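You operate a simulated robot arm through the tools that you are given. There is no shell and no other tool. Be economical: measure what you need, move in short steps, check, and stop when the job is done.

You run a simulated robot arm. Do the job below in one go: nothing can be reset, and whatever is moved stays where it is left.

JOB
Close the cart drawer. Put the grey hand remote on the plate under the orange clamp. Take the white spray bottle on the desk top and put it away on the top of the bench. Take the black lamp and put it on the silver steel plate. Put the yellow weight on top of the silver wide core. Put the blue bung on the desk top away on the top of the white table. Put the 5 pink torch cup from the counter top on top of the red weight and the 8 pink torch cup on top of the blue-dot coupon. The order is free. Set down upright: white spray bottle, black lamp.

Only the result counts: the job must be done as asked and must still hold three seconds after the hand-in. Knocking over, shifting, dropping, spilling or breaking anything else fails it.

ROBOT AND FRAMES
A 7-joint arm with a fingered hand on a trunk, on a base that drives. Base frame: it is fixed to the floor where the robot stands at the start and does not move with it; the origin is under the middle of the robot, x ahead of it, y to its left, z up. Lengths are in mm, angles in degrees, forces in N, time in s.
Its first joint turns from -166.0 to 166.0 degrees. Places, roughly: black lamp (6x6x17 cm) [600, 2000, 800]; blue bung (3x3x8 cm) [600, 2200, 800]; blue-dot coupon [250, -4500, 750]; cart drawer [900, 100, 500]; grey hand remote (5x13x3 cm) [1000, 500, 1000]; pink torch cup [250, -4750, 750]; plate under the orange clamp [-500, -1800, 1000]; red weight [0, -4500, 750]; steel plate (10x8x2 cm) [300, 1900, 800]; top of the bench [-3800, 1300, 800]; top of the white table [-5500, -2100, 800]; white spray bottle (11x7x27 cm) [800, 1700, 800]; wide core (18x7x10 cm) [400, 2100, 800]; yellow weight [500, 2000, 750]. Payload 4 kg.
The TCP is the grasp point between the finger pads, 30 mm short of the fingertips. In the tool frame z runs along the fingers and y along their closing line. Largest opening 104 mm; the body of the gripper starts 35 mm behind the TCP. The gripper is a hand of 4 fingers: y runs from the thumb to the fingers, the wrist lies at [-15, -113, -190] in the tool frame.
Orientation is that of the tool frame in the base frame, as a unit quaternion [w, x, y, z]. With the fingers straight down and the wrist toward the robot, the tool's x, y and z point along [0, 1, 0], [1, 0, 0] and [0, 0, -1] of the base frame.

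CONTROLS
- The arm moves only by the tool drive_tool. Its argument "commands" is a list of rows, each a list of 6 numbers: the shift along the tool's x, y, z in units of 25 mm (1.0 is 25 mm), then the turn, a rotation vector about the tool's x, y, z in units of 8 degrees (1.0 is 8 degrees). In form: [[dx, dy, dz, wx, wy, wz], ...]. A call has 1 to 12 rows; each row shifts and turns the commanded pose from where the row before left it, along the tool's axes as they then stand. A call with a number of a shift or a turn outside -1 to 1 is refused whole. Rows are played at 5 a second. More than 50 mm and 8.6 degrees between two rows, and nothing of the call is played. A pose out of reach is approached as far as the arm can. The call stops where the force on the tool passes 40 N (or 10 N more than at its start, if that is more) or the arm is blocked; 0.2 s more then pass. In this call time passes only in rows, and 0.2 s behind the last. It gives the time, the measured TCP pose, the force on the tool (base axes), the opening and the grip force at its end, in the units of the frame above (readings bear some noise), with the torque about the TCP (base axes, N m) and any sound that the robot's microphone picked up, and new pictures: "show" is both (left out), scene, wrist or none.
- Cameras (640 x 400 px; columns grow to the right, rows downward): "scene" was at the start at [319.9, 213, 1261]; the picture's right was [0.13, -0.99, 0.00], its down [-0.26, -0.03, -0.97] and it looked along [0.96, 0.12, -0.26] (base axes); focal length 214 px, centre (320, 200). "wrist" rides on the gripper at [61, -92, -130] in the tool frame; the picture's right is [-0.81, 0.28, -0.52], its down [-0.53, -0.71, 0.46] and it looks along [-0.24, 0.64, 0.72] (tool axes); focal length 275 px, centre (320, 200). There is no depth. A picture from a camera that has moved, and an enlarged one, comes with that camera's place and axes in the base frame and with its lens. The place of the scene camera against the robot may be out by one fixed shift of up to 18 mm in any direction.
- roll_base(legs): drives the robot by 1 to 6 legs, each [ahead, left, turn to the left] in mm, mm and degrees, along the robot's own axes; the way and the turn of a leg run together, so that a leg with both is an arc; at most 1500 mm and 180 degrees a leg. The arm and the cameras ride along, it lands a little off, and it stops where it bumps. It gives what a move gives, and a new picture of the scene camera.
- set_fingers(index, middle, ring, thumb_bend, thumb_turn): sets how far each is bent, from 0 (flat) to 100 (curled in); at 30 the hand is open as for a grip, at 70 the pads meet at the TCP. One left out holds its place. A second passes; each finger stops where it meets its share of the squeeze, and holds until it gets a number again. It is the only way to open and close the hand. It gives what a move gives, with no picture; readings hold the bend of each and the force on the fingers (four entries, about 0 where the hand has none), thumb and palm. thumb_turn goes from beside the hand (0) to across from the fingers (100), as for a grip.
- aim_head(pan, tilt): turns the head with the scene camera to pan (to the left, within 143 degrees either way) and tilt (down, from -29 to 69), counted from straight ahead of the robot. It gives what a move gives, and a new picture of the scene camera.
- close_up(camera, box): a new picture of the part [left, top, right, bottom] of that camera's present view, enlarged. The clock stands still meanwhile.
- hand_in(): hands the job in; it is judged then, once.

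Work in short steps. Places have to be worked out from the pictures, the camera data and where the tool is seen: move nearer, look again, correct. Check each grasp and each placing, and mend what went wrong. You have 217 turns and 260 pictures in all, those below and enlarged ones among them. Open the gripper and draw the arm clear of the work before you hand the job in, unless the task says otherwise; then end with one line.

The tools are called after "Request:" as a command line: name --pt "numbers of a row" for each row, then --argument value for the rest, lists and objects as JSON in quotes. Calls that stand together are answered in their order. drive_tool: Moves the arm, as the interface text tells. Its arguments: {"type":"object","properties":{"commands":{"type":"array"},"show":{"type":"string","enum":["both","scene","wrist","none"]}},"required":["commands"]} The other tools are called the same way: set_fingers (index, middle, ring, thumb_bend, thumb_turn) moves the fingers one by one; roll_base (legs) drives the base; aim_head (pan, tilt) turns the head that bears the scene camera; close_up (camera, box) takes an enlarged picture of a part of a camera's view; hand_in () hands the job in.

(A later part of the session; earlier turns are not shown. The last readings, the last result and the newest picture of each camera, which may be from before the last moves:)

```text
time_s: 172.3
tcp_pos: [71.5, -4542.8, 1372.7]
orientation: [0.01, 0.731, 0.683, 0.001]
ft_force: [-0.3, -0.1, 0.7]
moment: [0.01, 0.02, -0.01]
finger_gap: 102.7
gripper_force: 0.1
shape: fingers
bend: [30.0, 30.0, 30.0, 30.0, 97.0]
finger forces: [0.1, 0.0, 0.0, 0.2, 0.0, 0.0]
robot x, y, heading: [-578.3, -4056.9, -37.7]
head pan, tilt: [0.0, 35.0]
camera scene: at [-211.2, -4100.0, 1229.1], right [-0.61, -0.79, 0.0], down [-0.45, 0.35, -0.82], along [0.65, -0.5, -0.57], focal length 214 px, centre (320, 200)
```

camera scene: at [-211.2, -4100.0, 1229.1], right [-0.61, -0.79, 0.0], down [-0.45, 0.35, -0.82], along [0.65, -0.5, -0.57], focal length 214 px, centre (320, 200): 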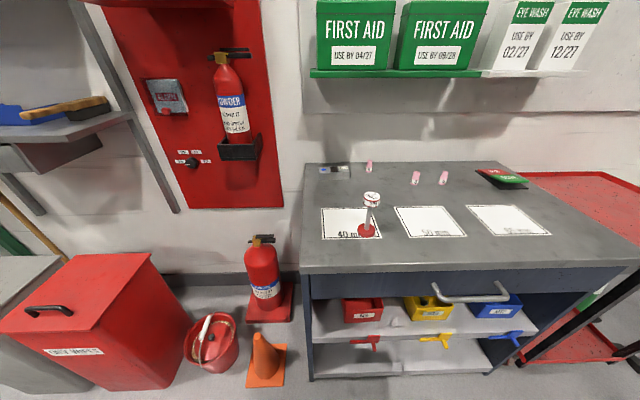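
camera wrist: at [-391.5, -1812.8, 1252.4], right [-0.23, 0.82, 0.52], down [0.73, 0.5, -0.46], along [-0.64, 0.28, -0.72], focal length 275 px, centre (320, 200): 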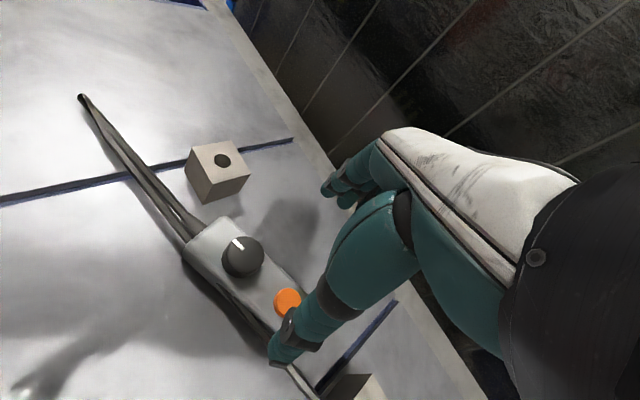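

Request:
close_up --camera "scene" --box '[300, 145, 460, 245]'

Request:
close_up --camera "scene" --box '[400, 145, 560, 245]'

```text
4.00 times, centred on (380, 195) of scene
camera zoom: at [-211.2, -4100.0, 1229.1], right [-0.61, -0.79, 0.0], down [-0.45, 0.35, -0.82], along [0.65, -0.5, -0.57], focal length 858 px, centre (80, 220)
```

zoom: 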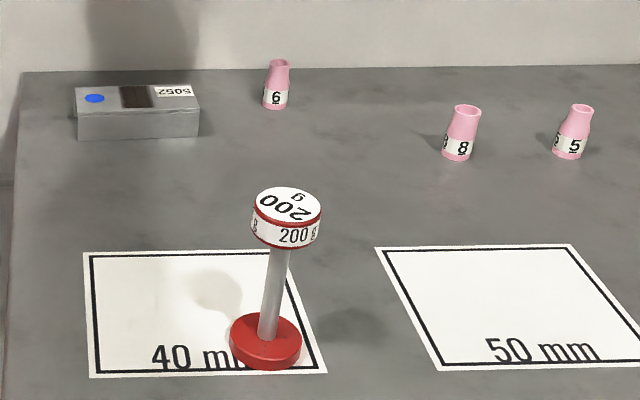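

```text
4.00 times, centred on (480, 195) of scene
camera zoom: at [-211.2, -4100.0, 1229.1], right [-0.61, -0.79, 0.0], down [-0.45, 0.35, -0.82], along [0.65, -0.5, -0.57], focal length 858 px, centre (-320, 220)
```

zoom: 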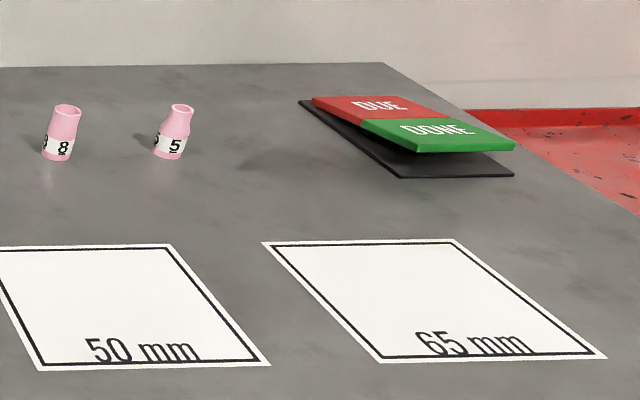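

Cups 8 and 5, the blue-dot coupon (left back) and the red 200 g weight are clear. I'll align the tool with the base, shift it right and lower it to z≈1020 before driving closer.

Request:
drive_tool --pt "-0.95 0 0 0 0 1" --pt "-0.95 0 0 0 0 1" --pt "-0.95 0 0 0 0 1" --pt "-0.95 0 0 0 0 1" --pt "-0.95 0 0 0 0 0.2" --pt "-0.95 0 0 0 0 0" --pt "-0.95 0 0 0 0 0" --pt "-0.95 0 0 0 0 0" --pt "-0.95 0 0 0 0 0" --show "none"

Request:
drive_tool --pt "0 0 1 0 0 0" --pt "0 0 1 0 0 0" --pt "0 0 1 0 0 0" --pt "0 0 1 0 0 0" --pt "0 0 1 0 0 0" --pt "0 0 1 0 0 0" --pt "0 0 1 0 0 0" --pt "0 0 1 0 0 0" --pt "0 0 1 0 0 0" --pt "0 0 1 0 0 0" --pt "0 0 1 0 0 0" --pt "0 0 1 0 0 0" --show "both"

```text
time_s: 174.3
tcp_pos: [-26.1, -4726.9, 1372.9]
orientation: [0.009, 0.897, 0.442, 0.003]
ft_force: [0.2, 0.8, 0.0]
moment: [-0.02, 0.0, 0.02]
finger_gap: 102.9
gripper_force: 0.0
shape: fingers
bend: [30.0, 30.0, 30.0, 30.0, 97.0]
finger forces: [0.0, 0.0, 0.0, 0.0, 0.0, 0.1]
robot x, y, heading: [-577.9, -4059.4, -37.8]
head pan, tilt: [0.0, 35.0]
```

```text
time_s: 176.9
tcp_pos: [-22.4, -4730.3, 1074.0]
orientation: [0.01, 0.897, 0.442, 0.004]
ft_force: [0.6, 0.6, 0.5]
moment: [0.0, -0.01, 0.02]
finger_gap: 102.8
gripper_force: 0.0
shape: fingers
bend: [30.0, 30.0, 30.0, 30.0, 97.0]
finger forces: [0.1, 0.1, 0.0, 0.1, 0.0, 0.1]
robot x, y, heading: [-581.1, -4058.1, -37.7]
head pan, tilt: [0.0, 35.0]
camera scene: at [-211.3, -4100.0, 1229.1], right [-0.61, -0.79, 0.0], down [-0.45, 0.35, -0.82], along [0.65, -0.5, -0.57], focal length 214 px, centre (320, 200)
camera wrist: at [-59.7, -4624.2, 1203.1], right [-0.28, -0.8, 0.52], down [-0.88, 0.0, -0.47], along [0.37, -0.6, -0.71], focal length 275 px, centre (320, 200)
```

scene: 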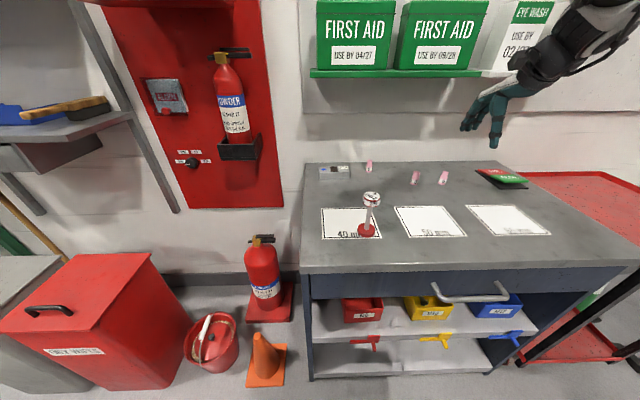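
wrist: 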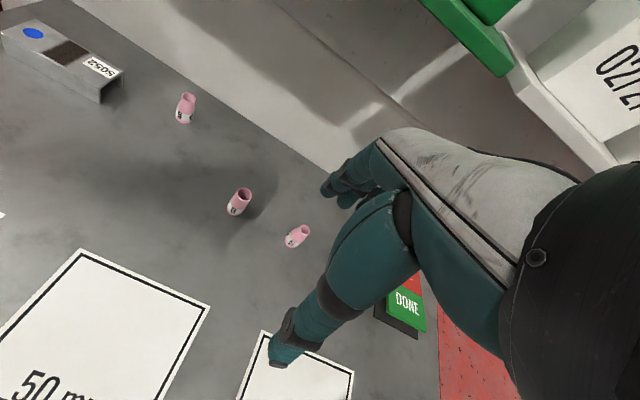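

Triangulating: counter z≈842, cup 8 at (103,-4762), cup 5 at (48,-4843), coupon top z≈874 near (343,-4545), red weight top (41,-4444,955). I drive 130 mm ahead and recheck from above.

Request:
roll_base --legs '[[130, 0, 0]]'

Request:
drive_tool --pt "0.8 0 0 0 0 0" --pt "0.8 0 0 0 0 0" --pt "0 0 1 0 0 0" --pt "0 0 1 0 0 0" --show "both"

```text
time_s: 178.2
tcp_pos: [86.6, -4812.8, 1075.0]
orientation: [0.01, 0.896, 0.444, 0.004]
ft_force: [-1.2, 0.0, 0.8]
moment: [0.01, -0.02, -0.03]
finger_gap: 102.7
gripper_force: 0.2
shape: fingers
bend: [30.0, 30.0, 30.0, 30.0, 97.0]
finger forces: [0.0, 0.1, 0.0, 0.1, 0.0, 0.1]
robot x, y, heading: [-470.4, -4140.3, -37.9]
head pan, tilt: [0.0, 35.0]
camera scene: at [-103.8, -4182.2, 1229.0], right [-0.61, -0.79, 0.0], down [-0.45, 0.35, -0.82], along [0.65, -0.5, -0.57], focal length 214 px, centre (320, 200)
```

scene: 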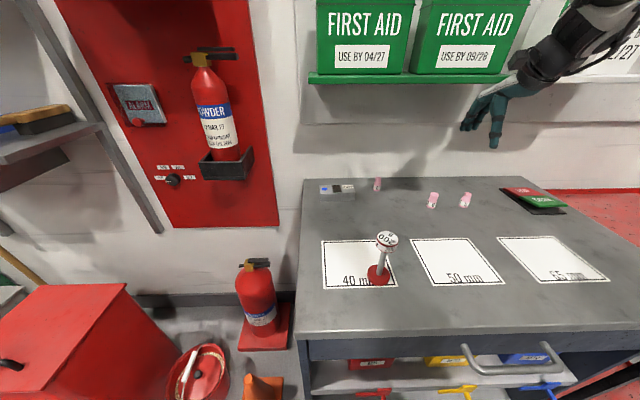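

```text
time_s: 179.2
tcp_pos: [115.4, -4782.9, 1025.7]
orientation: [0.01, 0.896, 0.443, 0.004]
ft_force: [0.0, -0.8, -0.1]
moment: [0.0, 0.01, -0.01]
finger_gap: 103.2
gripper_force: 0.1
shape: fingers
bend: [30.0, 30.0, 30.0, 30.0, 97.0]
finger forces: [0.0, 0.1, 0.0, 0.0, 0.0, 0.0]
robot x, y, heading: [-472.4, -4143.7, -37.5]
head pan, tilt: [0.0, 35.0]
camera scene: at [-104.0, -4182.1, 1229.1], right [-0.61, -0.79, 0.0], down [-0.45, 0.35, -0.82], along [0.65, -0.5, -0.57], focal length 214 px, centre (320, 200)
camera wrist: at [75.6, -4676.1, 1153.7], right [-0.28, -0.8, 0.52], down [-0.88, 0.0, -0.47], along [0.37, -0.6, -0.71], focal length 275 px, centre (320, 200)
```

scene: 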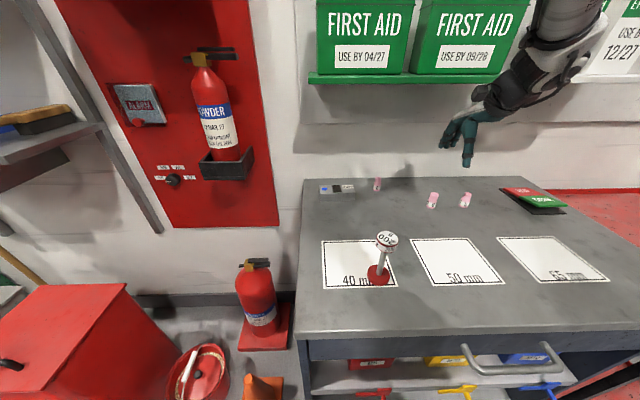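
wrist: 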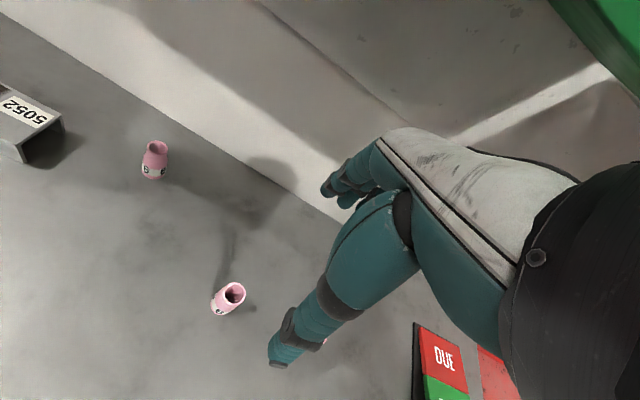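

Cup 8 refines to about (108,-4765). I centre the hand over it and lower to z≈905 for a check.

Request:
drive_tool --pt "0.4 -0.72 0 0 0 0" --pt "0 0 1 0 0 0" --pt "0 0 1 0 0 0" --pt "0 0 1 0 0 0" --pt "0 0 0.8 0 0 0" --show "both"

Request:
close_up --camera "scene" --box '[370, 130, 530, 230]'

```text
time_s: 180.4
tcp_pos: [104.8, -4765.4, 930.4]
orientation: [0.01, 0.896, 0.443, 0.004]
ft_force: [0.0, 0.2, -0.5]
moment: [-0.01, 0.02, 0.01]
finger_gap: 102.8
gripper_force: 0.0
shape: fingers
bend: [30.0, 30.0, 30.0, 30.0, 97.0]
finger forces: [0.0, 0.0, 0.0, 0.1, 0.1, 0.0]
robot x, y, heading: [-472.6, -4137.6, -38.1]
head pan, tilt: [0.0, 35.0]
camera scene: at [-104.0, -4182.2, 1229.1], right [-0.61, -0.79, 0.0], down [-0.45, 0.35, -0.82], along [0.65, -0.5, -0.57], focal length 214 px, centre (320, 200)
camera wrist: at [66.3, -4658.3, 1058.2], right [-0.28, -0.8, 0.52], down [-0.88, 0.0, -0.47], along [0.38, -0.6, -0.71], focal length 275 px, centre (320, 200)
```

scene: 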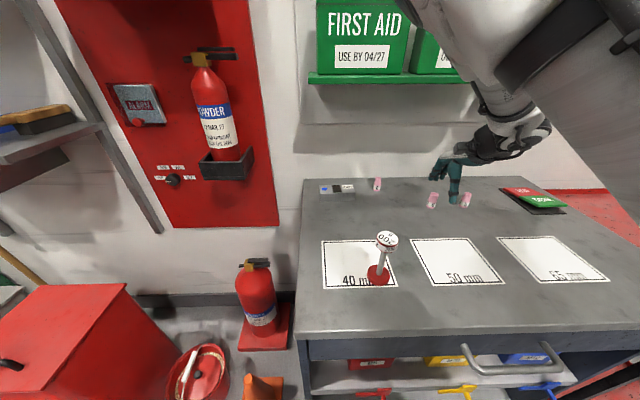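
wrist: 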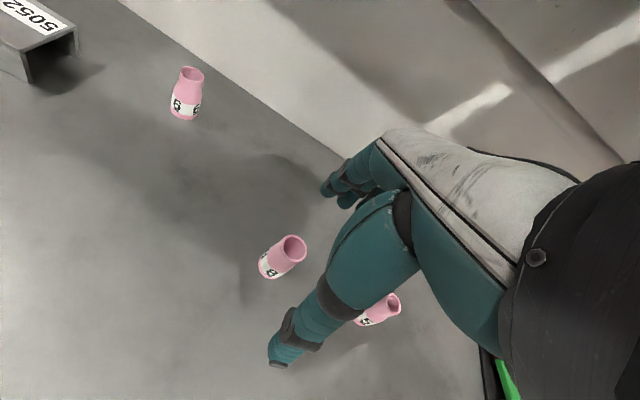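

```text
4.00 times, centred on (450, 180) of scene
camera zoom: at [-104.0, -4182.2, 1229.1], right [-0.61, -0.79, 0.0], down [-0.45, 0.35, -0.82], along [0.65, -0.5, -0.57], focal length 858 px, centre (-200, 280)
```

zoom: 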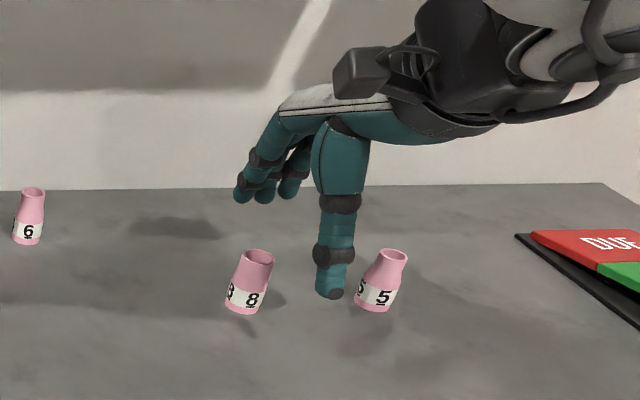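

Geometry says the cup is ~9 mm further left/forward of the TCP; I correct and lower to z≈880, then look.

Request:
drive_tool --pt "0.38 0.16 0 0 0 0" --pt "0 0 0.8 0 0 0" --pt "0 0 0.8 0 0 0" --pt "0 0 0.4 0 0 0" --show "wrist"

Request:
close_up --camera "scene" --box '[370, 130, 530, 230]'

```text
time_s: 181.4
tcp_pos: [114.3, -4759.4, 881.6]
orientation: [0.009, 0.897, 0.443, 0.004]
ft_force: [-0.6, 0.0, 0.9]
moment: [-0.01, -0.01, 0.02]
finger_gap: 103.0
gripper_force: 0.2
shape: fingers
bend: [30.0, 30.0, 30.0, 30.0, 97.0]
finger forces: [0.1, 0.0, 0.1, 0.1, 0.0, 0.0]
robot x, y, heading: [-474.7, -4142.2, -37.8]
head pan, tilt: [0.0, 35.0]
camera wrist: at [75.0, -4652.7, 1009.1], right [-0.28, -0.8, 0.52], down [-0.88, 0.0, -0.47], along [0.37, -0.6, -0.71], focal length 275 px, centre (320, 200)
```

wrist: 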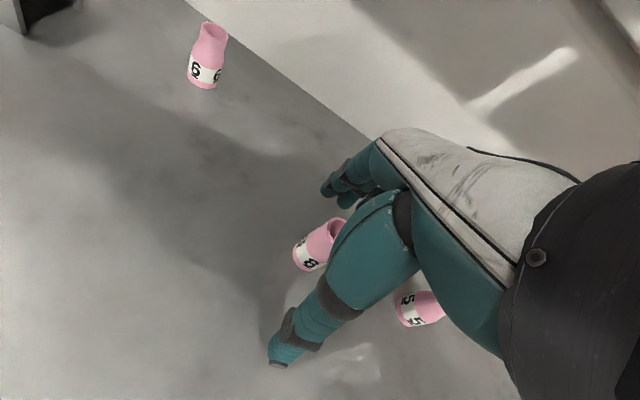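

```text
4.00 times, centred on (450, 180) of scene
camera zoom: at [-103.9, -4182.2, 1229.1], right [-0.61, -0.79, 0.0], down [-0.45, 0.35, -0.82], along [0.65, -0.5, -0.57], focal length 858 px, centre (-200, 280)
```

zoom: 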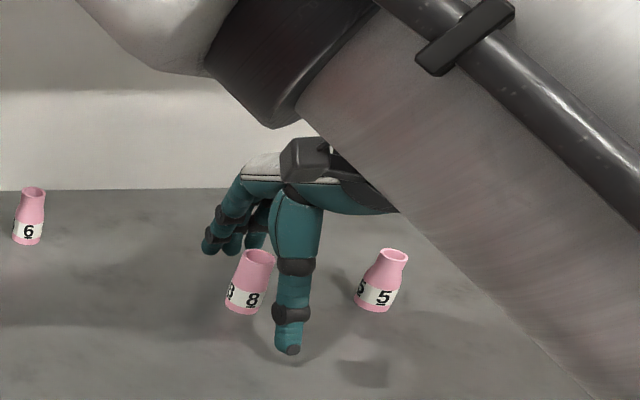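

The cup sits between thumb and fingers. Close the hand.

Request:
set_fingers --index 72 --middle 72 --ring 72 --thumb_bend 72

Request:
drive_tool --pt "0 0 -0.8 0 0 0" --pt "0 0 -1 0 0 0" --show "wrist"

Request:
close_up --camera "scene" --box '[370, 130, 530, 230]'

```text
time_s: 182.4
tcp_pos: [113.3, -4759.0, 880.2]
orientation: [0.01, 0.897, 0.443, 0.004]
ft_force: [0.0, -0.1, -0.4]
moment: [-0.02, -0.01, 0.01]
finger_gap: 13.4
gripper_force: 9.8
shape: fingers
bend: [71.0, 67.0, 72.0, 64.0, 96.0]
finger forces: [4.8, 4.9, 0.0, 0.1, 9.1, 0.1]
robot x, y, heading: [-474.9, -4142.2, -37.8]
head pan, tilt: [0.0, 35.0]
```

```text
time_s: 183.0
tcp_pos: [113.9, -4760.7, 925.1]
orientation: [0.008, 0.896, 0.443, 0.004]
ft_force: [0.1, -0.2, -0.5]
moment: [0.01, 0.0, -0.01]
finger_gap: 12.9
gripper_force: 9.2
shape: fingers
bend: [71.0, 67.0, 72.0, 64.0, 96.0]
finger forces: [4.8, 5.1, 0.1, 0.1, 9.1, 0.0]
robot x, y, heading: [-473.1, -4139.8, -37.9]
head pan, tilt: [0.0, 35.0]
camera wrist: at [76.2, -4652.9, 1053.2], right [-0.28, -0.8, 0.52], down [-0.88, 0.0, -0.47], along [0.37, -0.59, -0.71], focal length 275 px, centre (320, 200)
```

wrist: 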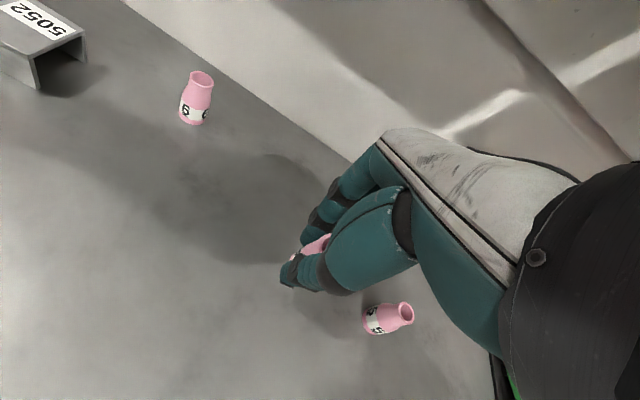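

```text
4.00 times, centred on (450, 180) of scene
camera zoom: at [-103.8, -4182.3, 1229.0], right [-0.61, -0.79, 0.0], down [-0.45, 0.35, -0.82], along [0.65, -0.5, -0.57], focal length 858 px, centre (-200, 280)
```

zoom: 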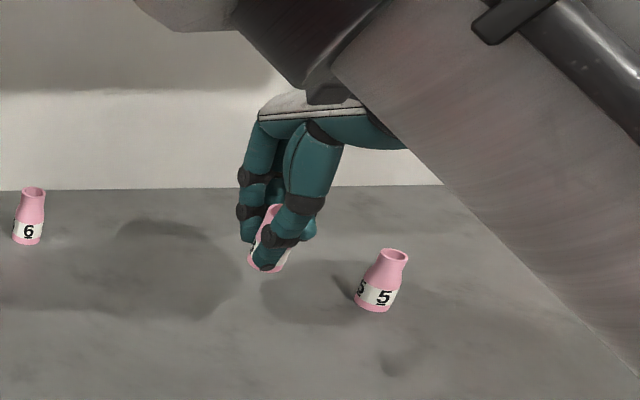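

Cup 8 is held upright. I raise it and carry it toward the coupon, then look from above.

Request:
drive_tool --pt "0 0 -1 0 0 0" --pt "0 0 -1 0 0 0" --pt "0 0 -0.6 0 0 0" --pt "0.9 0.17 0 0 0 0" --pt "0.9 0.17 0 0 0 0" --pt "0.9 0.17 0 0 0 0" --pt "0.9 0.17 0 0 0 0" --pt "0.9 0.17 0 0 0 0" --pt "0.9 0.17 0 0 0 0" --pt "0.9 0.17 0 0 0 0" --pt "0.9 0.17 0 0 0 0" --pt "0.9 0.17 0 0 0 0" --show "both"

```text
time_s: 185.6
tcp_pos: [267.2, -4621.7, 989.0]
orientation: [0.01, 0.896, 0.443, 0.004]
ft_force: [-0.3, -0.3, 0.4]
moment: [0.02, 0.04, -0.01]
finger_gap: 12.9
gripper_force: 9.3
shape: fingers
bend: [71.0, 67.0, 72.0, 64.0, 96.0]
finger forces: [4.7, 5.2, 0.1, 0.0, 8.9, 0.1]
robot x, y, heading: [-469.1, -4140.1, -37.8]
head pan, tilt: [0.0, 35.0]
camera scene: at [-103.9, -4182.3, 1229.0], right [-0.61, -0.79, 0.0], down [-0.45, 0.35, -0.82], along [0.65, -0.5, -0.57], focal length 214 px, centre (320, 200)
camera wrist: at [229.4, -4514.9, 1118.6], right [-0.28, -0.8, 0.52], down [-0.88, 0.0, -0.47], along [0.37, -0.6, -0.71], focal length 275 px, centre (320, 200)
```

scene: 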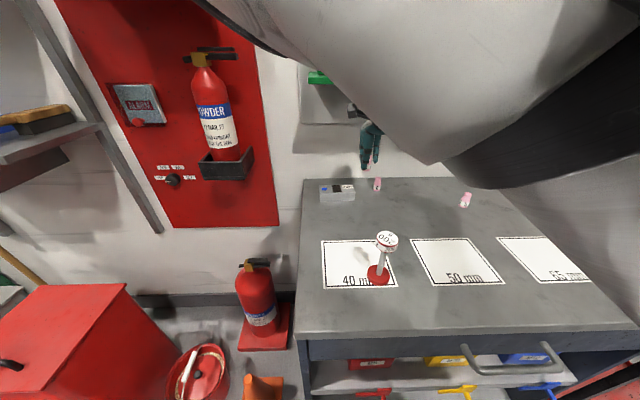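
wrist: 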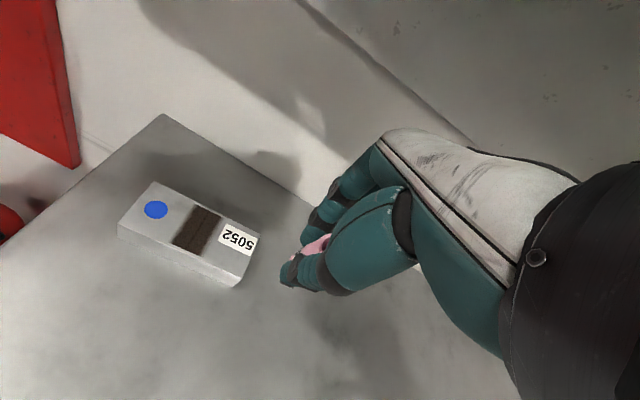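

Coupon's top centre refines to (331,-4571,871). I move over it and lower to just above.

Request:
drive_tool --pt "0.8 0.2 0 0 0 0" --pt "0.8 0.2 0 0 0 0" --pt "0.8 0.2 0 0 0 0" --pt "0.76 0.2 0 0 0 0" --pt "0 0 0.8 0 0 0" --pt "0 0 0.8 0 0 0" --pt "0 0 0.8 0 0 0" --show "both"

Request:
close_up --camera "scene" --box '[300, 120, 460, 220]'

```text
time_s: 187.2
tcp_pos: [331.6, -4570.5, 932.6]
orientation: [0.009, 0.896, 0.443, 0.004]
ft_force: [-0.1, 0.3, -0.2]
moment: [0.0, 0.03, -0.01]
finger_gap: 13.2
gripper_force: 9.4
shape: fingers
bend: [71.0, 67.0, 72.0, 64.0, 96.0]
finger forces: [4.9, 5.2, 0.1, 0.0, 8.9, 0.0]
robot x, y, heading: [-473.5, -4136.2, -37.7]
head pan, tilt: [0.0, 35.0]
camera scene: at [-103.9, -4182.1, 1229.0], right [-0.61, -0.79, 0.0], down [-0.45, 0.35, -0.82], along [0.65, -0.5, -0.57], focal length 214 px, centre (320, 200)
camera wrist: at [293.8, -4463.3, 1060.8], right [-0.28, -0.8, 0.52], down [-0.88, 0.0, -0.47], along [0.38, -0.6, -0.71], focal length 275 px, centre (320, 200)
```

scene: 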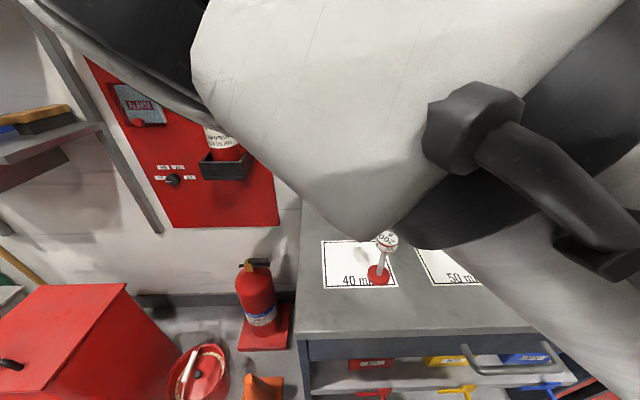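
wrist: 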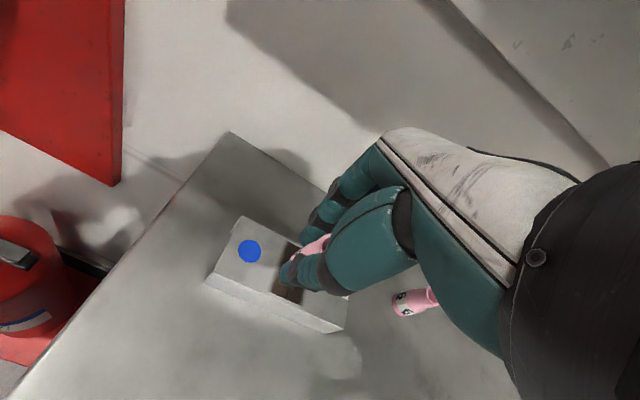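

```text
4.00 times, centred on (380, 170) of scene
camera zoom: at [-103.9, -4182.1, 1229.0], right [-0.61, -0.79, 0.0], down [-0.45, 0.35, -0.82], along [0.65, -0.5, -0.57], focal length 858 px, centre (80, 320)
```

zoom: 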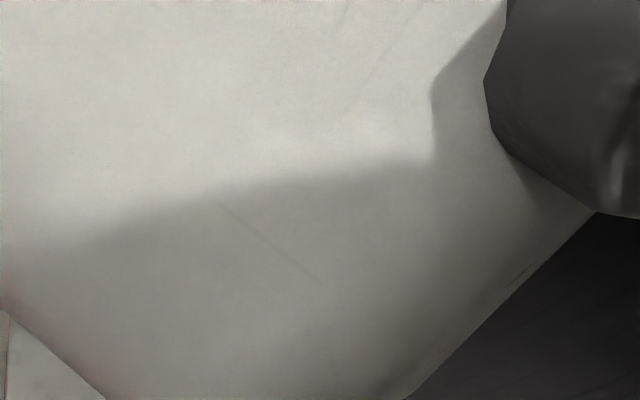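

Over the coupon's middle. I lower in small steps watching the force.

Request:
drive_tool --pt "0 0 0.4 0 0 0" --pt "0 0 0.15 0 0 0" --pt "0 0 0.12 0 0 0" --show "none"

Request:
drive_tool --pt "0 0 0.12 0 0 0" --show "wrist"

```text
time_s: 188.0
tcp_pos: [332.3, -4570.6, 913.4]
orientation: [0.01, 0.897, 0.443, 0.004]
ft_force: [0.4, 0.6, 0.0]
moment: [-0.04, 0.01, 0.01]
finger_gap: 13.0
gripper_force: 9.1
shape: fingers
bend: [71.0, 67.0, 72.0, 64.0, 96.0]
finger forces: [4.9, 5.2, 0.0, 0.0, 8.9, 0.0]
robot x, y, heading: [-469.2, -4140.5, -37.3]
head pan, tilt: [0.0, 35.0]
```

```text
time_s: 188.4
tcp_pos: [330.8, -4571.2, 909.6]
orientation: [0.01, 0.896, 0.443, 0.004]
ft_force: [-0.5, -0.2, -0.2]
moment: [-0.02, 0.01, 0.0]
finger_gap: 12.9
gripper_force: 9.7
shape: fingers
bend: [71.0, 67.0, 72.0, 64.0, 96.0]
finger forces: [4.8, 5.2, 0.1, 0.1, 8.9, 0.1]
robot x, y, heading: [-474.3, -4139.9, -37.7]
head pan, tilt: [0.0, 35.0]
camera wrist: at [293.3, -4463.5, 1039.1], right [-0.28, -0.8, 0.52], down [-0.88, 0.0, -0.47], along [0.38, -0.59, -0.71], focal length 275 px, centre (320, 200)
```

wrist: 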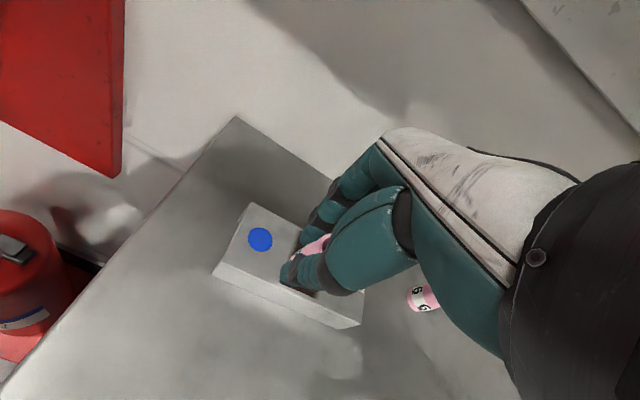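

Nothing felt yet; I continue down in 2–3 mm steps.

Request:
drive_tool --pt "0 0 0.1 0 0 0" --pt "0 0 0.1 0 0 0" --show "none"

Request:
drive_tool --pt "0 0 0.1 0 0 0" --show "none"

```text
time_s: 189.0
tcp_pos: [331.6, -4570.4, 907.1]
orientation: [0.011, 0.897, 0.442, 0.004]
ft_force: [1.2, -1.6, 11.0]
moment: [0.06, 0.05, 0.05]
finger_gap: 12.2
gripper_force: 11.9
shape: fingers
bend: [71.0, 67.0, 72.0, 66.0, 95.0]
finger forces: [5.9, 7.4, 0.0, 0.0, 9.8, 0.1]
robot x, y, heading: [-475.1, -4139.4, -37.7]
head pan, tilt: [0.0, 35.0]
```

```text
time_s: 189.4
tcp_pos: [331.3, -4571.0, 904.4]
orientation: [0.01, 0.897, 0.442, 0.005]
ft_force: [4.1, -3.0, 20.7]
moment: [-0.02, -0.11, -0.01]
finger_gap: 11.9
gripper_force: 13.2
shape: fingers
bend: [71.0, 66.0, 72.0, 66.0, 95.0]
finger forces: [7.6, 9.2, 0.0, 0.1, 10.1, 0.0]
robot x, y, heading: [-471.3, -4138.6, -37.8]
head pan, tilt: [0.0, 35.0]
```

Contact. I ease up 3 mm and open gently.

Request:
drive_tool --pt "0 0 -0.12 0 0 0" --show "none"

Request:
set_fingers --index 62 --middle 58 --ring 62 --thumb_bend 55

Request:
set_fingers --index 40 --middle 40 --ring 40 --thumb_bend 38

Request:
drive_tool --pt "0 0 -0.6 0 0 0" --pt "0 0 -0.8 0 0 0" --pt "0 0 -1 0 0 0" --pt "0 0 -1 0 0 0" --show "wrist"

```text
time_s: 189.8
tcp_pos: [330.6, -4570.4, 906.2]
orientation: [0.009, 0.896, 0.443, 0.003]
ft_force: [1.2, -2.7, 8.6]
moment: [0.01, -0.02, -0.02]
finger_gap: 12.2
gripper_force: 11.5
shape: fingers
bend: [71.0, 66.0, 72.0, 66.0, 95.0]
finger forces: [5.8, 7.6, 0.0, 0.0, 9.3, 0.1]
robot x, y, heading: [-475.3, -4141.3, -37.7]
head pan, tilt: [0.0, 35.0]
```

```text
time_s: 190.8
tcp_pos: [331.9, -4571.4, 906.7]
orientation: [0.01, 0.896, 0.443, 0.004]
ft_force: [-0.5, -0.4, -0.1]
moment: [-0.01, -0.03, -0.01]
finger_gap: 29.6
gripper_force: 0.1
shape: fingers
bend: [62.0, 57.0, 62.0, 55.0, 97.0]
finger forces: [0.0, 0.0, 0.0, 0.1, 0.0, 0.0]
robot x, y, heading: [-472.7, -4140.0, -37.7]
head pan, tilt: [0.0, 35.0]
```

```text
time_s: 191.8
tcp_pos: [331.0, -4569.7, 905.5]
orientation: [0.009, 0.896, 0.444, 0.004]
ft_force: [-0.2, -0.2, 0.2]
moment: [-0.02, -0.02, -0.03]
finger_gap: 79.9
gripper_force: 0.1
shape: fingers
bend: [40.0, 40.0, 40.0, 38.0, 97.0]
finger forces: [0.0, 0.0, 0.0, 0.1, 0.0, 0.0]
robot x, y, heading: [-472.6, -4141.1, -37.5]
head pan, tilt: [0.0, 35.0]
```

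```text
time_s: 192.8
tcp_pos: [329.8, -4569.5, 992.3]
orientation: [0.01, 0.897, 0.443, 0.004]
ft_force: [-0.9, 0.2, 0.4]
moment: [0.03, 0.03, -0.01]
finger_gap: 80.2
gripper_force: 0.1
shape: fingers
bend: [40.0, 40.0, 40.0, 38.0, 97.0]
finger forces: [0.0, 0.0, 0.1, 0.0, 0.0, 0.0]
robot x, y, heading: [-472.8, -4140.7, -37.5]
head pan, tilt: [0.0, 35.0]
camera wrist: at [292.7, -4464.3, 1121.6], right [-0.28, -0.8, 0.52], down [-0.88, 0.0, -0.47], along [0.37, -0.6, -0.71], focal length 275 px, centre (320, 200)
```

wrist: 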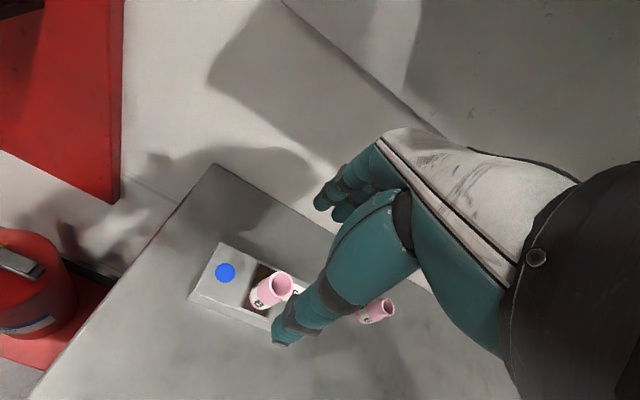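

Cup 8 stands on the coupon. Now I go to cup 5 and view it from above.

Request:
drive_tool --pt "-1 -0.14 0 0 0 0" --pt "-1 -0.14 0 0 0 0" --pt "-1 -0.14 0 0 0 0" --pt "-1 -0.14 0 0 0 0" --pt "-1 -0.14 0 0 0 0" --pt "-1 -0.14 0 0 0 0" --pt "-1 -0.14 0 0 0 0" --pt "-1 -0.14 0 0 0 0" --pt "-1 -0.14 0 0 0 0" --pt "-1 -0.14 0 0 0 0" --pt "-1 -0.14 0 0 0 0" --pt "-1 -0.14 0 0 0 0" --show "wrist"

Request:
close_up --camera "scene" --box '[310, 140, 470, 240]'

```text
time_s: 195.4
tcp_pos: [114.1, -4781.5, 990.6]
orientation: [0.009, 0.897, 0.442, 0.004]
ft_force: [-0.3, -0.3, 0.5]
moment: [0.0, 0.02, 0.0]
finger_gap: 80.3
gripper_force: 0.0
shape: fingers
bend: [40.0, 40.0, 40.0, 38.0, 97.0]
finger forces: [0.0, 0.1, 0.1, 0.1, 0.0, 0.0]
robot x, y, heading: [-473.5, -4142.9, -37.5]
head pan, tilt: [0.0, 35.0]
camera wrist: at [75.1, -4675.4, 1119.0], right [-0.28, -0.8, 0.52], down [-0.88, 0.0, -0.47], along [0.38, -0.59, -0.71], focal length 275 px, centre (320, 200)
```

wrist: 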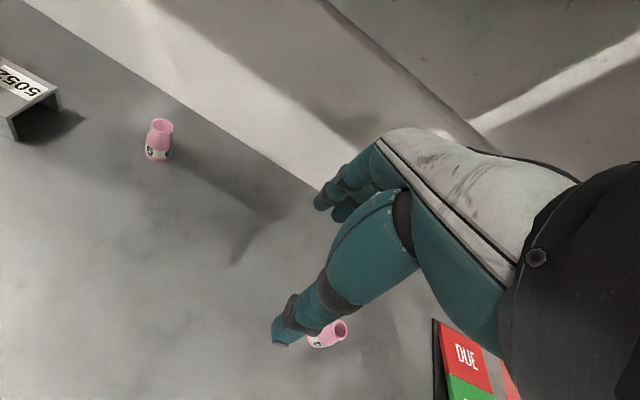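

```text
4.00 times, centred on (390, 190) of scene
camera zoom: at [-103.8, -4181.9, 1229.0], right [-0.61, -0.79, 0.0], down [-0.45, 0.35, -0.82], along [0.65, -0.5, -0.57], focal length 858 px, centre (40, 240)
```

zoom: 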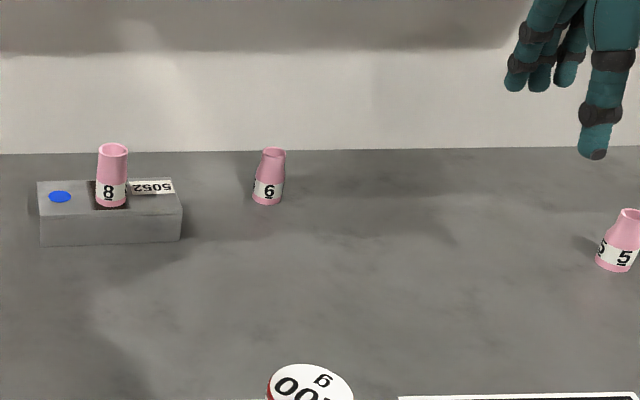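

Cup 5 is at about (57,-4844). I move over it, open fully, and lower to z≈925.

Request:
set_fingers --index 30 --middle 30 --ring 30 --thumb_bend 30

Request:
drive_tool --pt "-0.84 -0.07 0 0 0 0" --pt "-0.84 -0.07 0 0 0 0" --pt "-0.84 -0.07 0 0 0 0" --pt "-0.84 -0.07 0 0 0 0" --pt "0 0 0.9 0 0 0" --pt "0 0 0.9 0 0 0" --pt "0 0 0.8 0 0 0" --show "wrist"

```text
time_s: 196.4
tcp_pos: [113.3, -4783.3, 990.9]
orientation: [0.01, 0.897, 0.443, 0.004]
ft_force: [-1.0, 0.2, -0.2]
moment: [0.01, -0.02, 0.0]
finger_gap: 102.9
gripper_force: 0.1
shape: fingers
bend: [30.0, 30.0, 30.0, 30.0, 97.0]
finger forces: [0.1, 0.0, 0.1, 0.1, 0.0, 0.0]
robot x, y, heading: [-472.6, -4141.8, -37.6]
head pan, tilt: [0.0, 35.0]
```

```text
time_s: 198.0
tcp_pos: [59.4, -4843.9, 924.7]
orientation: [0.009, 0.896, 0.444, 0.004]
ft_force: [0.0, -0.2, 0.5]
moment: [0.02, -0.02, 0.01]
finger_gap: 102.7
gripper_force: 0.1
shape: fingers
bend: [30.0, 30.0, 30.0, 30.0, 97.0]
finger forces: [0.0, 0.1, 0.1, 0.0, 0.0, 0.0]
robot x, y, heading: [-471.4, -4143.0, -37.7]
head pan, tilt: [0.0, 35.0]
camera wrist: at [20.4, -4737.7, 1052.9], right [-0.28, -0.8, 0.52], down [-0.88, 0.0, -0.47], along [0.38, -0.59, -0.71], focal length 275 px, centre (320, 200)
```

wrist: 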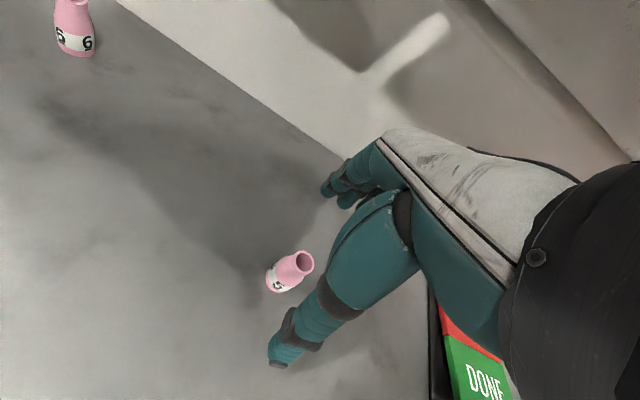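

Well aligned. I lower to z≈880 and grip.

Request:
drive_tool --pt "0.08 0 0.9 0 0 0" --pt "0 0 0.88 0 0 0" --show "none"

Request:
set_fingers --index 72 --middle 72 --ring 72 --thumb_bend 72

Request:
drive_tool --pt "0 0 -0.8 0 0 0" --pt "0 0 -1 0 0 0" --pt "0 0 -1 0 0 0" --pt "0 0 -1 0 0 0" --pt "0 0 -1 0 0 0" --show "both"

Request:
close_up --camera "scene" --box '[370, 80, 530, 180]'

```text
time_s: 198.6
tcp_pos: [62.0, -4843.1, 881.6]
orientation: [0.01, 0.897, 0.443, 0.004]
ft_force: [0.4, -0.4, 0.7]
moment: [-0.01, 0.02, 0.03]
finger_gap: 102.9
gripper_force: 0.0
shape: fingers
bend: [30.0, 30.0, 30.0, 30.0, 97.0]
finger forces: [0.1, 0.1, 0.0, 0.0, 0.0, 0.0]
robot x, y, heading: [-474.0, -4138.0, -37.7]
head pan, tilt: [0.0, 35.0]
```

```text
time_s: 199.6
tcp_pos: [62.6, -4844.4, 881.1]
orientation: [0.01, 0.897, 0.442, 0.004]
ft_force: [-0.2, 0.4, -1.0]
moment: [-0.03, 0.02, -0.01]
finger_gap: 12.2
gripper_force: 9.3
shape: fingers
bend: [71.0, 67.0, 72.0, 65.0, 96.0]
finger forces: [4.7, 5.2, 0.0, 0.0, 8.5, 0.0]
robot x, y, heading: [-474.0, -4144.2, -37.6]
head pan, tilt: [0.0, 35.0]
```

```text
time_s: 200.8
tcp_pos: [59.4, -4844.3, 1002.5]
orientation: [0.009, 0.896, 0.443, 0.003]
ft_force: [0.8, -0.2, -0.1]
moment: [0.0, 0.0, 0.0]
finger_gap: 12.4
gripper_force: 8.7
shape: fingers
bend: [71.0, 67.0, 72.0, 65.0, 96.0]
finger forces: [4.7, 5.3, 0.0, 0.0, 8.6, 0.0]
robot x, y, heading: [-469.7, -4144.0, -37.6]
head pan, tilt: [0.0, 35.0]
camera scene: at [-103.7, -4182.3, 1229.0], right [-0.61, -0.79, 0.0], down [-0.45, 0.35, -0.82], along [0.65, -0.5, -0.57], focal length 214 px, centre (320, 200)
camera wrist: at [20.6, -4737.4, 1131.0], right [-0.28, -0.8, 0.52], down [-0.88, 0.0, -0.47], along [0.37, -0.59, -0.71], focal length 275 px, centre (320, 200)
```

scene: 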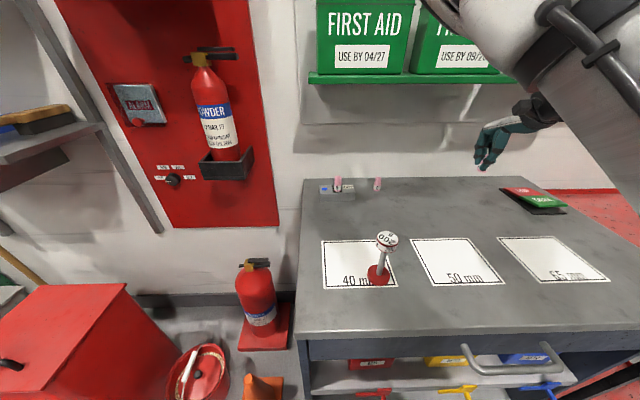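
wrist: 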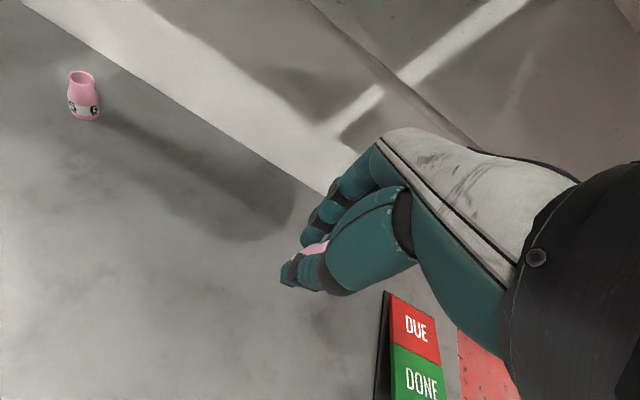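

```text
4.00 times, centred on (450, 130) of scene
camera zoom: at [-103.7, -4182.3, 1229.0], right [-0.61, -0.79, 0.0], down [-0.45, 0.35, -0.82], along [0.65, -0.5, -0.57], focal length 858 px, centre (-200, 480)
```

zoom: 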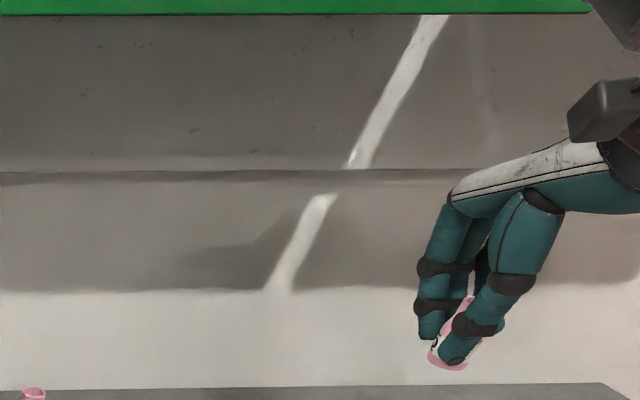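

Cup 5 is held. I raise it, back the base 130 mm, and move toward the red weight for a view.

Request:
drive_tool --pt "0 0 -1 0 0 0" --pt "0 0 -1 0 0 0" --pt "0 0 -1 0 0 0" --pt "0 0 -0.5 0 0 0" --show "none"

Request:
roll_base --legs '[[-130, 0, 0]]'

Request:
drive_tool --pt "0.9 -0.45 0 0 0 0" --pt "0.9 -0.45 0 0 0 0" --pt "0.9 -0.45 0 0 0 0" --pt "0.9 -0.45 0 0 0 0" --pt "0.9 -0.45 0 0 0 0" --pt "0.9 -0.45 0 0 0 0" --pt "0.9 -0.45 0 0 0 0" --pt "0.9 -0.45 0 0 0 0" --pt "0.9 -0.45 0 0 0 0" --show "both"

```text
time_s: 201.8
tcp_pos: [55.4, -4841.4, 1088.2]
orientation: [0.01, 0.897, 0.442, 0.004]
ft_force: [0.7, -0.3, -0.7]
moment: [0.01, 0.02, -0.03]
finger_gap: 12.0
gripper_force: 9.2
shape: fingers
bend: [71.0, 67.0, 72.0, 65.0, 96.0]
finger forces: [4.5, 5.4, 0.0, 0.1, 8.6, 0.1]
robot x, y, heading: [-475.5, -4138.2, -37.5]
head pan, tilt: [0.0, 35.0]
```

```text
time_s: 203.1
tcp_pos: [-47.7, -4763.1, 1088.1]
orientation: [0.01, 0.897, 0.442, 0.004]
ft_force: [-0.4, -0.6, -0.3]
moment: [-0.03, 0.01, 0.0]
finger_gap: 11.8
gripper_force: 9.1
shape: fingers
bend: [71.0, 67.0, 72.0, 65.0, 96.0]
finger forces: [4.7, 5.6, 0.0, 0.1, 8.6, 0.0]
robot x, y, heading: [-574.0, -4064.8, -37.6]
head pan, tilt: [0.0, 35.0]
camera scene: at [-205.9, -4104.0, 1229.0], right [-0.61, -0.79, 0.0], down [-0.45, 0.35, -0.82], along [0.65, -0.5, -0.57], focal length 214 px, centre (320, 200)
```

scene: 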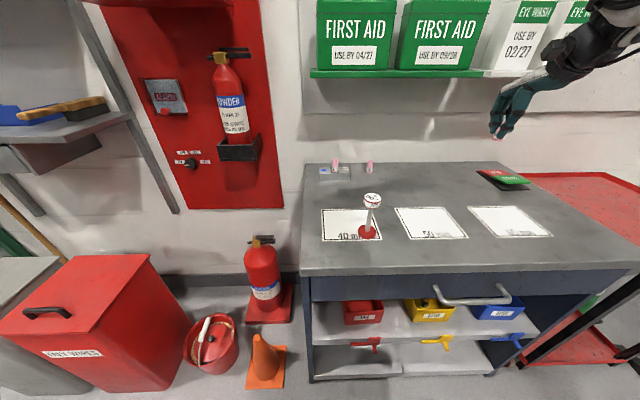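

```text
time_s: 205.1
tcp_pos: [-3.5, -4542.5, 1086.8]
orientation: [0.01, 0.897, 0.442, 0.003]
ft_force: [-0.3, 0.3, 0.4]
moment: [0.03, -0.03, 0.0]
finger_gap: 12.0
gripper_force: 9.1
shape: fingers
bend: [71.0, 67.0, 72.0, 65.0, 96.0]
finger forces: [4.6, 5.5, 0.1, 0.0, 8.5, 0.0]
robot x, y, heading: [-575.5, -4063.7, -37.8]
head pan, tilt: [0.0, 35.0]
camera scene: at [-205.9, -4104.2, 1229.0], right [-0.61, -0.79, 0.0], down [-0.45, 0.35, -0.82], along [0.65, -0.5, -0.57], focal length 214 px, centre (320, 200)
camera wrist: at [-41.7, -4435.3, 1214.0], right [-0.28, -0.8, 0.52], down [-0.88, 0.01, -0.47], along [0.37, -0.6, -0.71], focal length 275 px, centre (320, 200)
```

scene: 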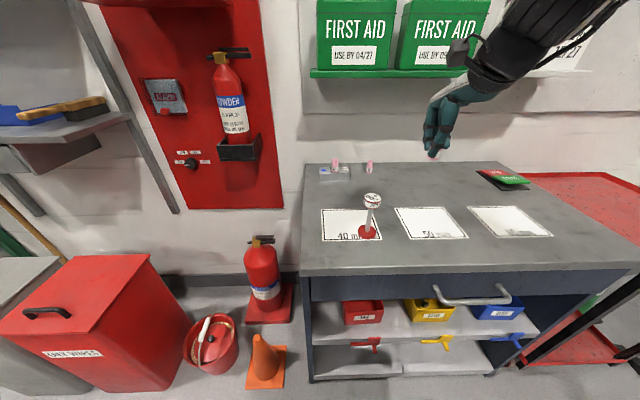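
wrist: 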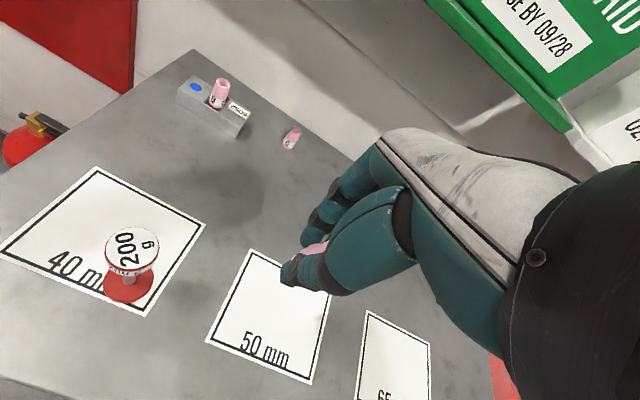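

Weight's top disc is near (47,-4446,≈957). I move over it and lower to about 20 mm above, then inspect.

Request:
drive_tool --pt "0.86 -0.12 0 0 0 0" --pt "0.86 -0.12 0 0 0 0" --pt "0.86 -0.12 0 0 0 0" --pt "0.86 -0.12 0 0 0 0" --pt "0.86 -0.12 0 0 0 0" --pt "0 0 1 0 0 0" --pt "0 0 1 0 0 0" --show "both"

Request:
close_up --camera "scene" --box '[310, 140, 430, 240]'

```text
time_s: 206.7
tcp_pos: [52.3, -4447.1, 1033.1]
orientation: [0.01, 0.896, 0.444, 0.004]
ft_force: [0.4, -0.6, 0.0]
moment: [-0.03, -0.02, -0.06]
finger_gap: 12.1
gripper_force: 8.9
shape: fingers
bend: [71.0, 67.0, 72.0, 65.0, 96.0]
finger forces: [4.6, 5.5, 0.1, 0.1, 8.5, 0.0]
robot x, y, heading: [-575.0, -4062.1, -37.6]
head pan, tilt: [0.0, 35.0]
camera scene: at [-205.9, -4103.8, 1229.1], right [-0.61, -0.79, 0.0], down [-0.45, 0.35, -0.82], along [0.65, -0.5, -0.57], focal length 214 px, centre (320, 200)
camera wrist: at [13.8, -4340.8, 1162.1], right [-0.28, -0.8, 0.52], down [-0.88, 0.0, -0.47], along [0.37, -0.6, -0.71], focal length 275 px, centre (320, 200)
```

scene: 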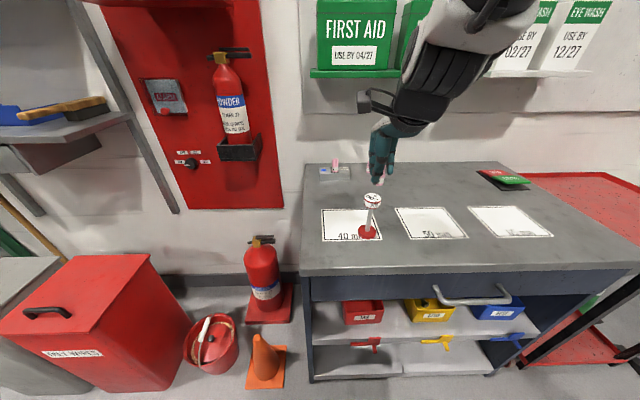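
wrist: 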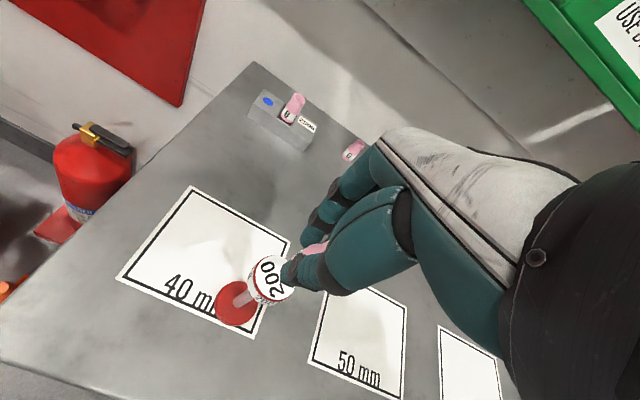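

```text
4.00 times, centred on (370, 190) of scene
camera zoom: at [-205.9, -4103.8, 1229.1], right [-0.61, -0.79, 0.0], down [-0.45, 0.35, -0.82], along [0.65, -0.5, -0.57], focal length 858 px, centre (120, 240)
```

zoom: 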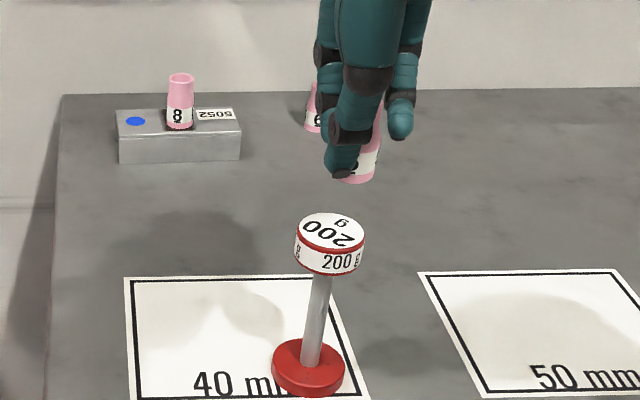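

From the front the cup is ~11 mm right of the disc; the wrist view agrees (≈8 mm). I shift 10 mm left and lower close to contact.

Request:
drive_tool --pt "0.4 0 0 0 0 0" --pt "0 0 0.6 0 0 0" --pt "0 0 0.4 0 0 0" --show "wrist"

Request:
close_up --camera "scene" --box '[310, 140, 430, 240]'

```text
time_s: 207.5
tcp_pos: [56.2, -4440.5, 1011.0]
orientation: [0.01, 0.897, 0.442, 0.004]
ft_force: [0.2, -0.3, 0.1]
moment: [0.0, -0.03, -0.06]
finger_gap: 12.2
gripper_force: 9.7
shape: fingers
bend: [71.0, 67.0, 72.0, 65.0, 96.0]
finger forces: [4.5, 5.5, 0.0, 0.1, 8.3, 0.0]
robot x, y, heading: [-574.5, -4064.7, -37.8]
head pan, tilt: [0.0, 35.0]
camera wrist: at [18.6, -4333.7, 1138.9], right [-0.28, -0.8, 0.52], down [-0.88, 0.01, -0.47], along [0.37, -0.6, -0.71], focal length 275 px, centre (320, 200)
```

wrist: 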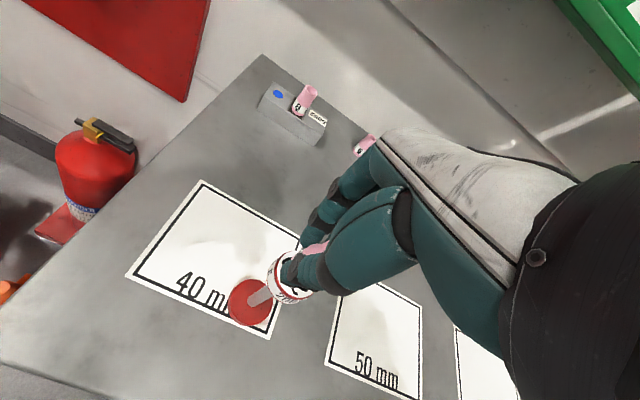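

```text
4.00 times, centred on (370, 190) of scene
camera zoom: at [-205.9, -4103.9, 1229.0], right [-0.61, -0.79, 0.0], down [-0.45, 0.35, -0.82], along [0.65, -0.5, -0.57], focal length 858 px, centre (120, 240)
```

zoom: 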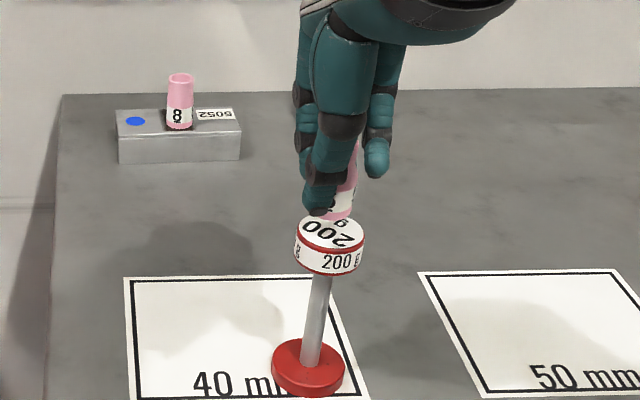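

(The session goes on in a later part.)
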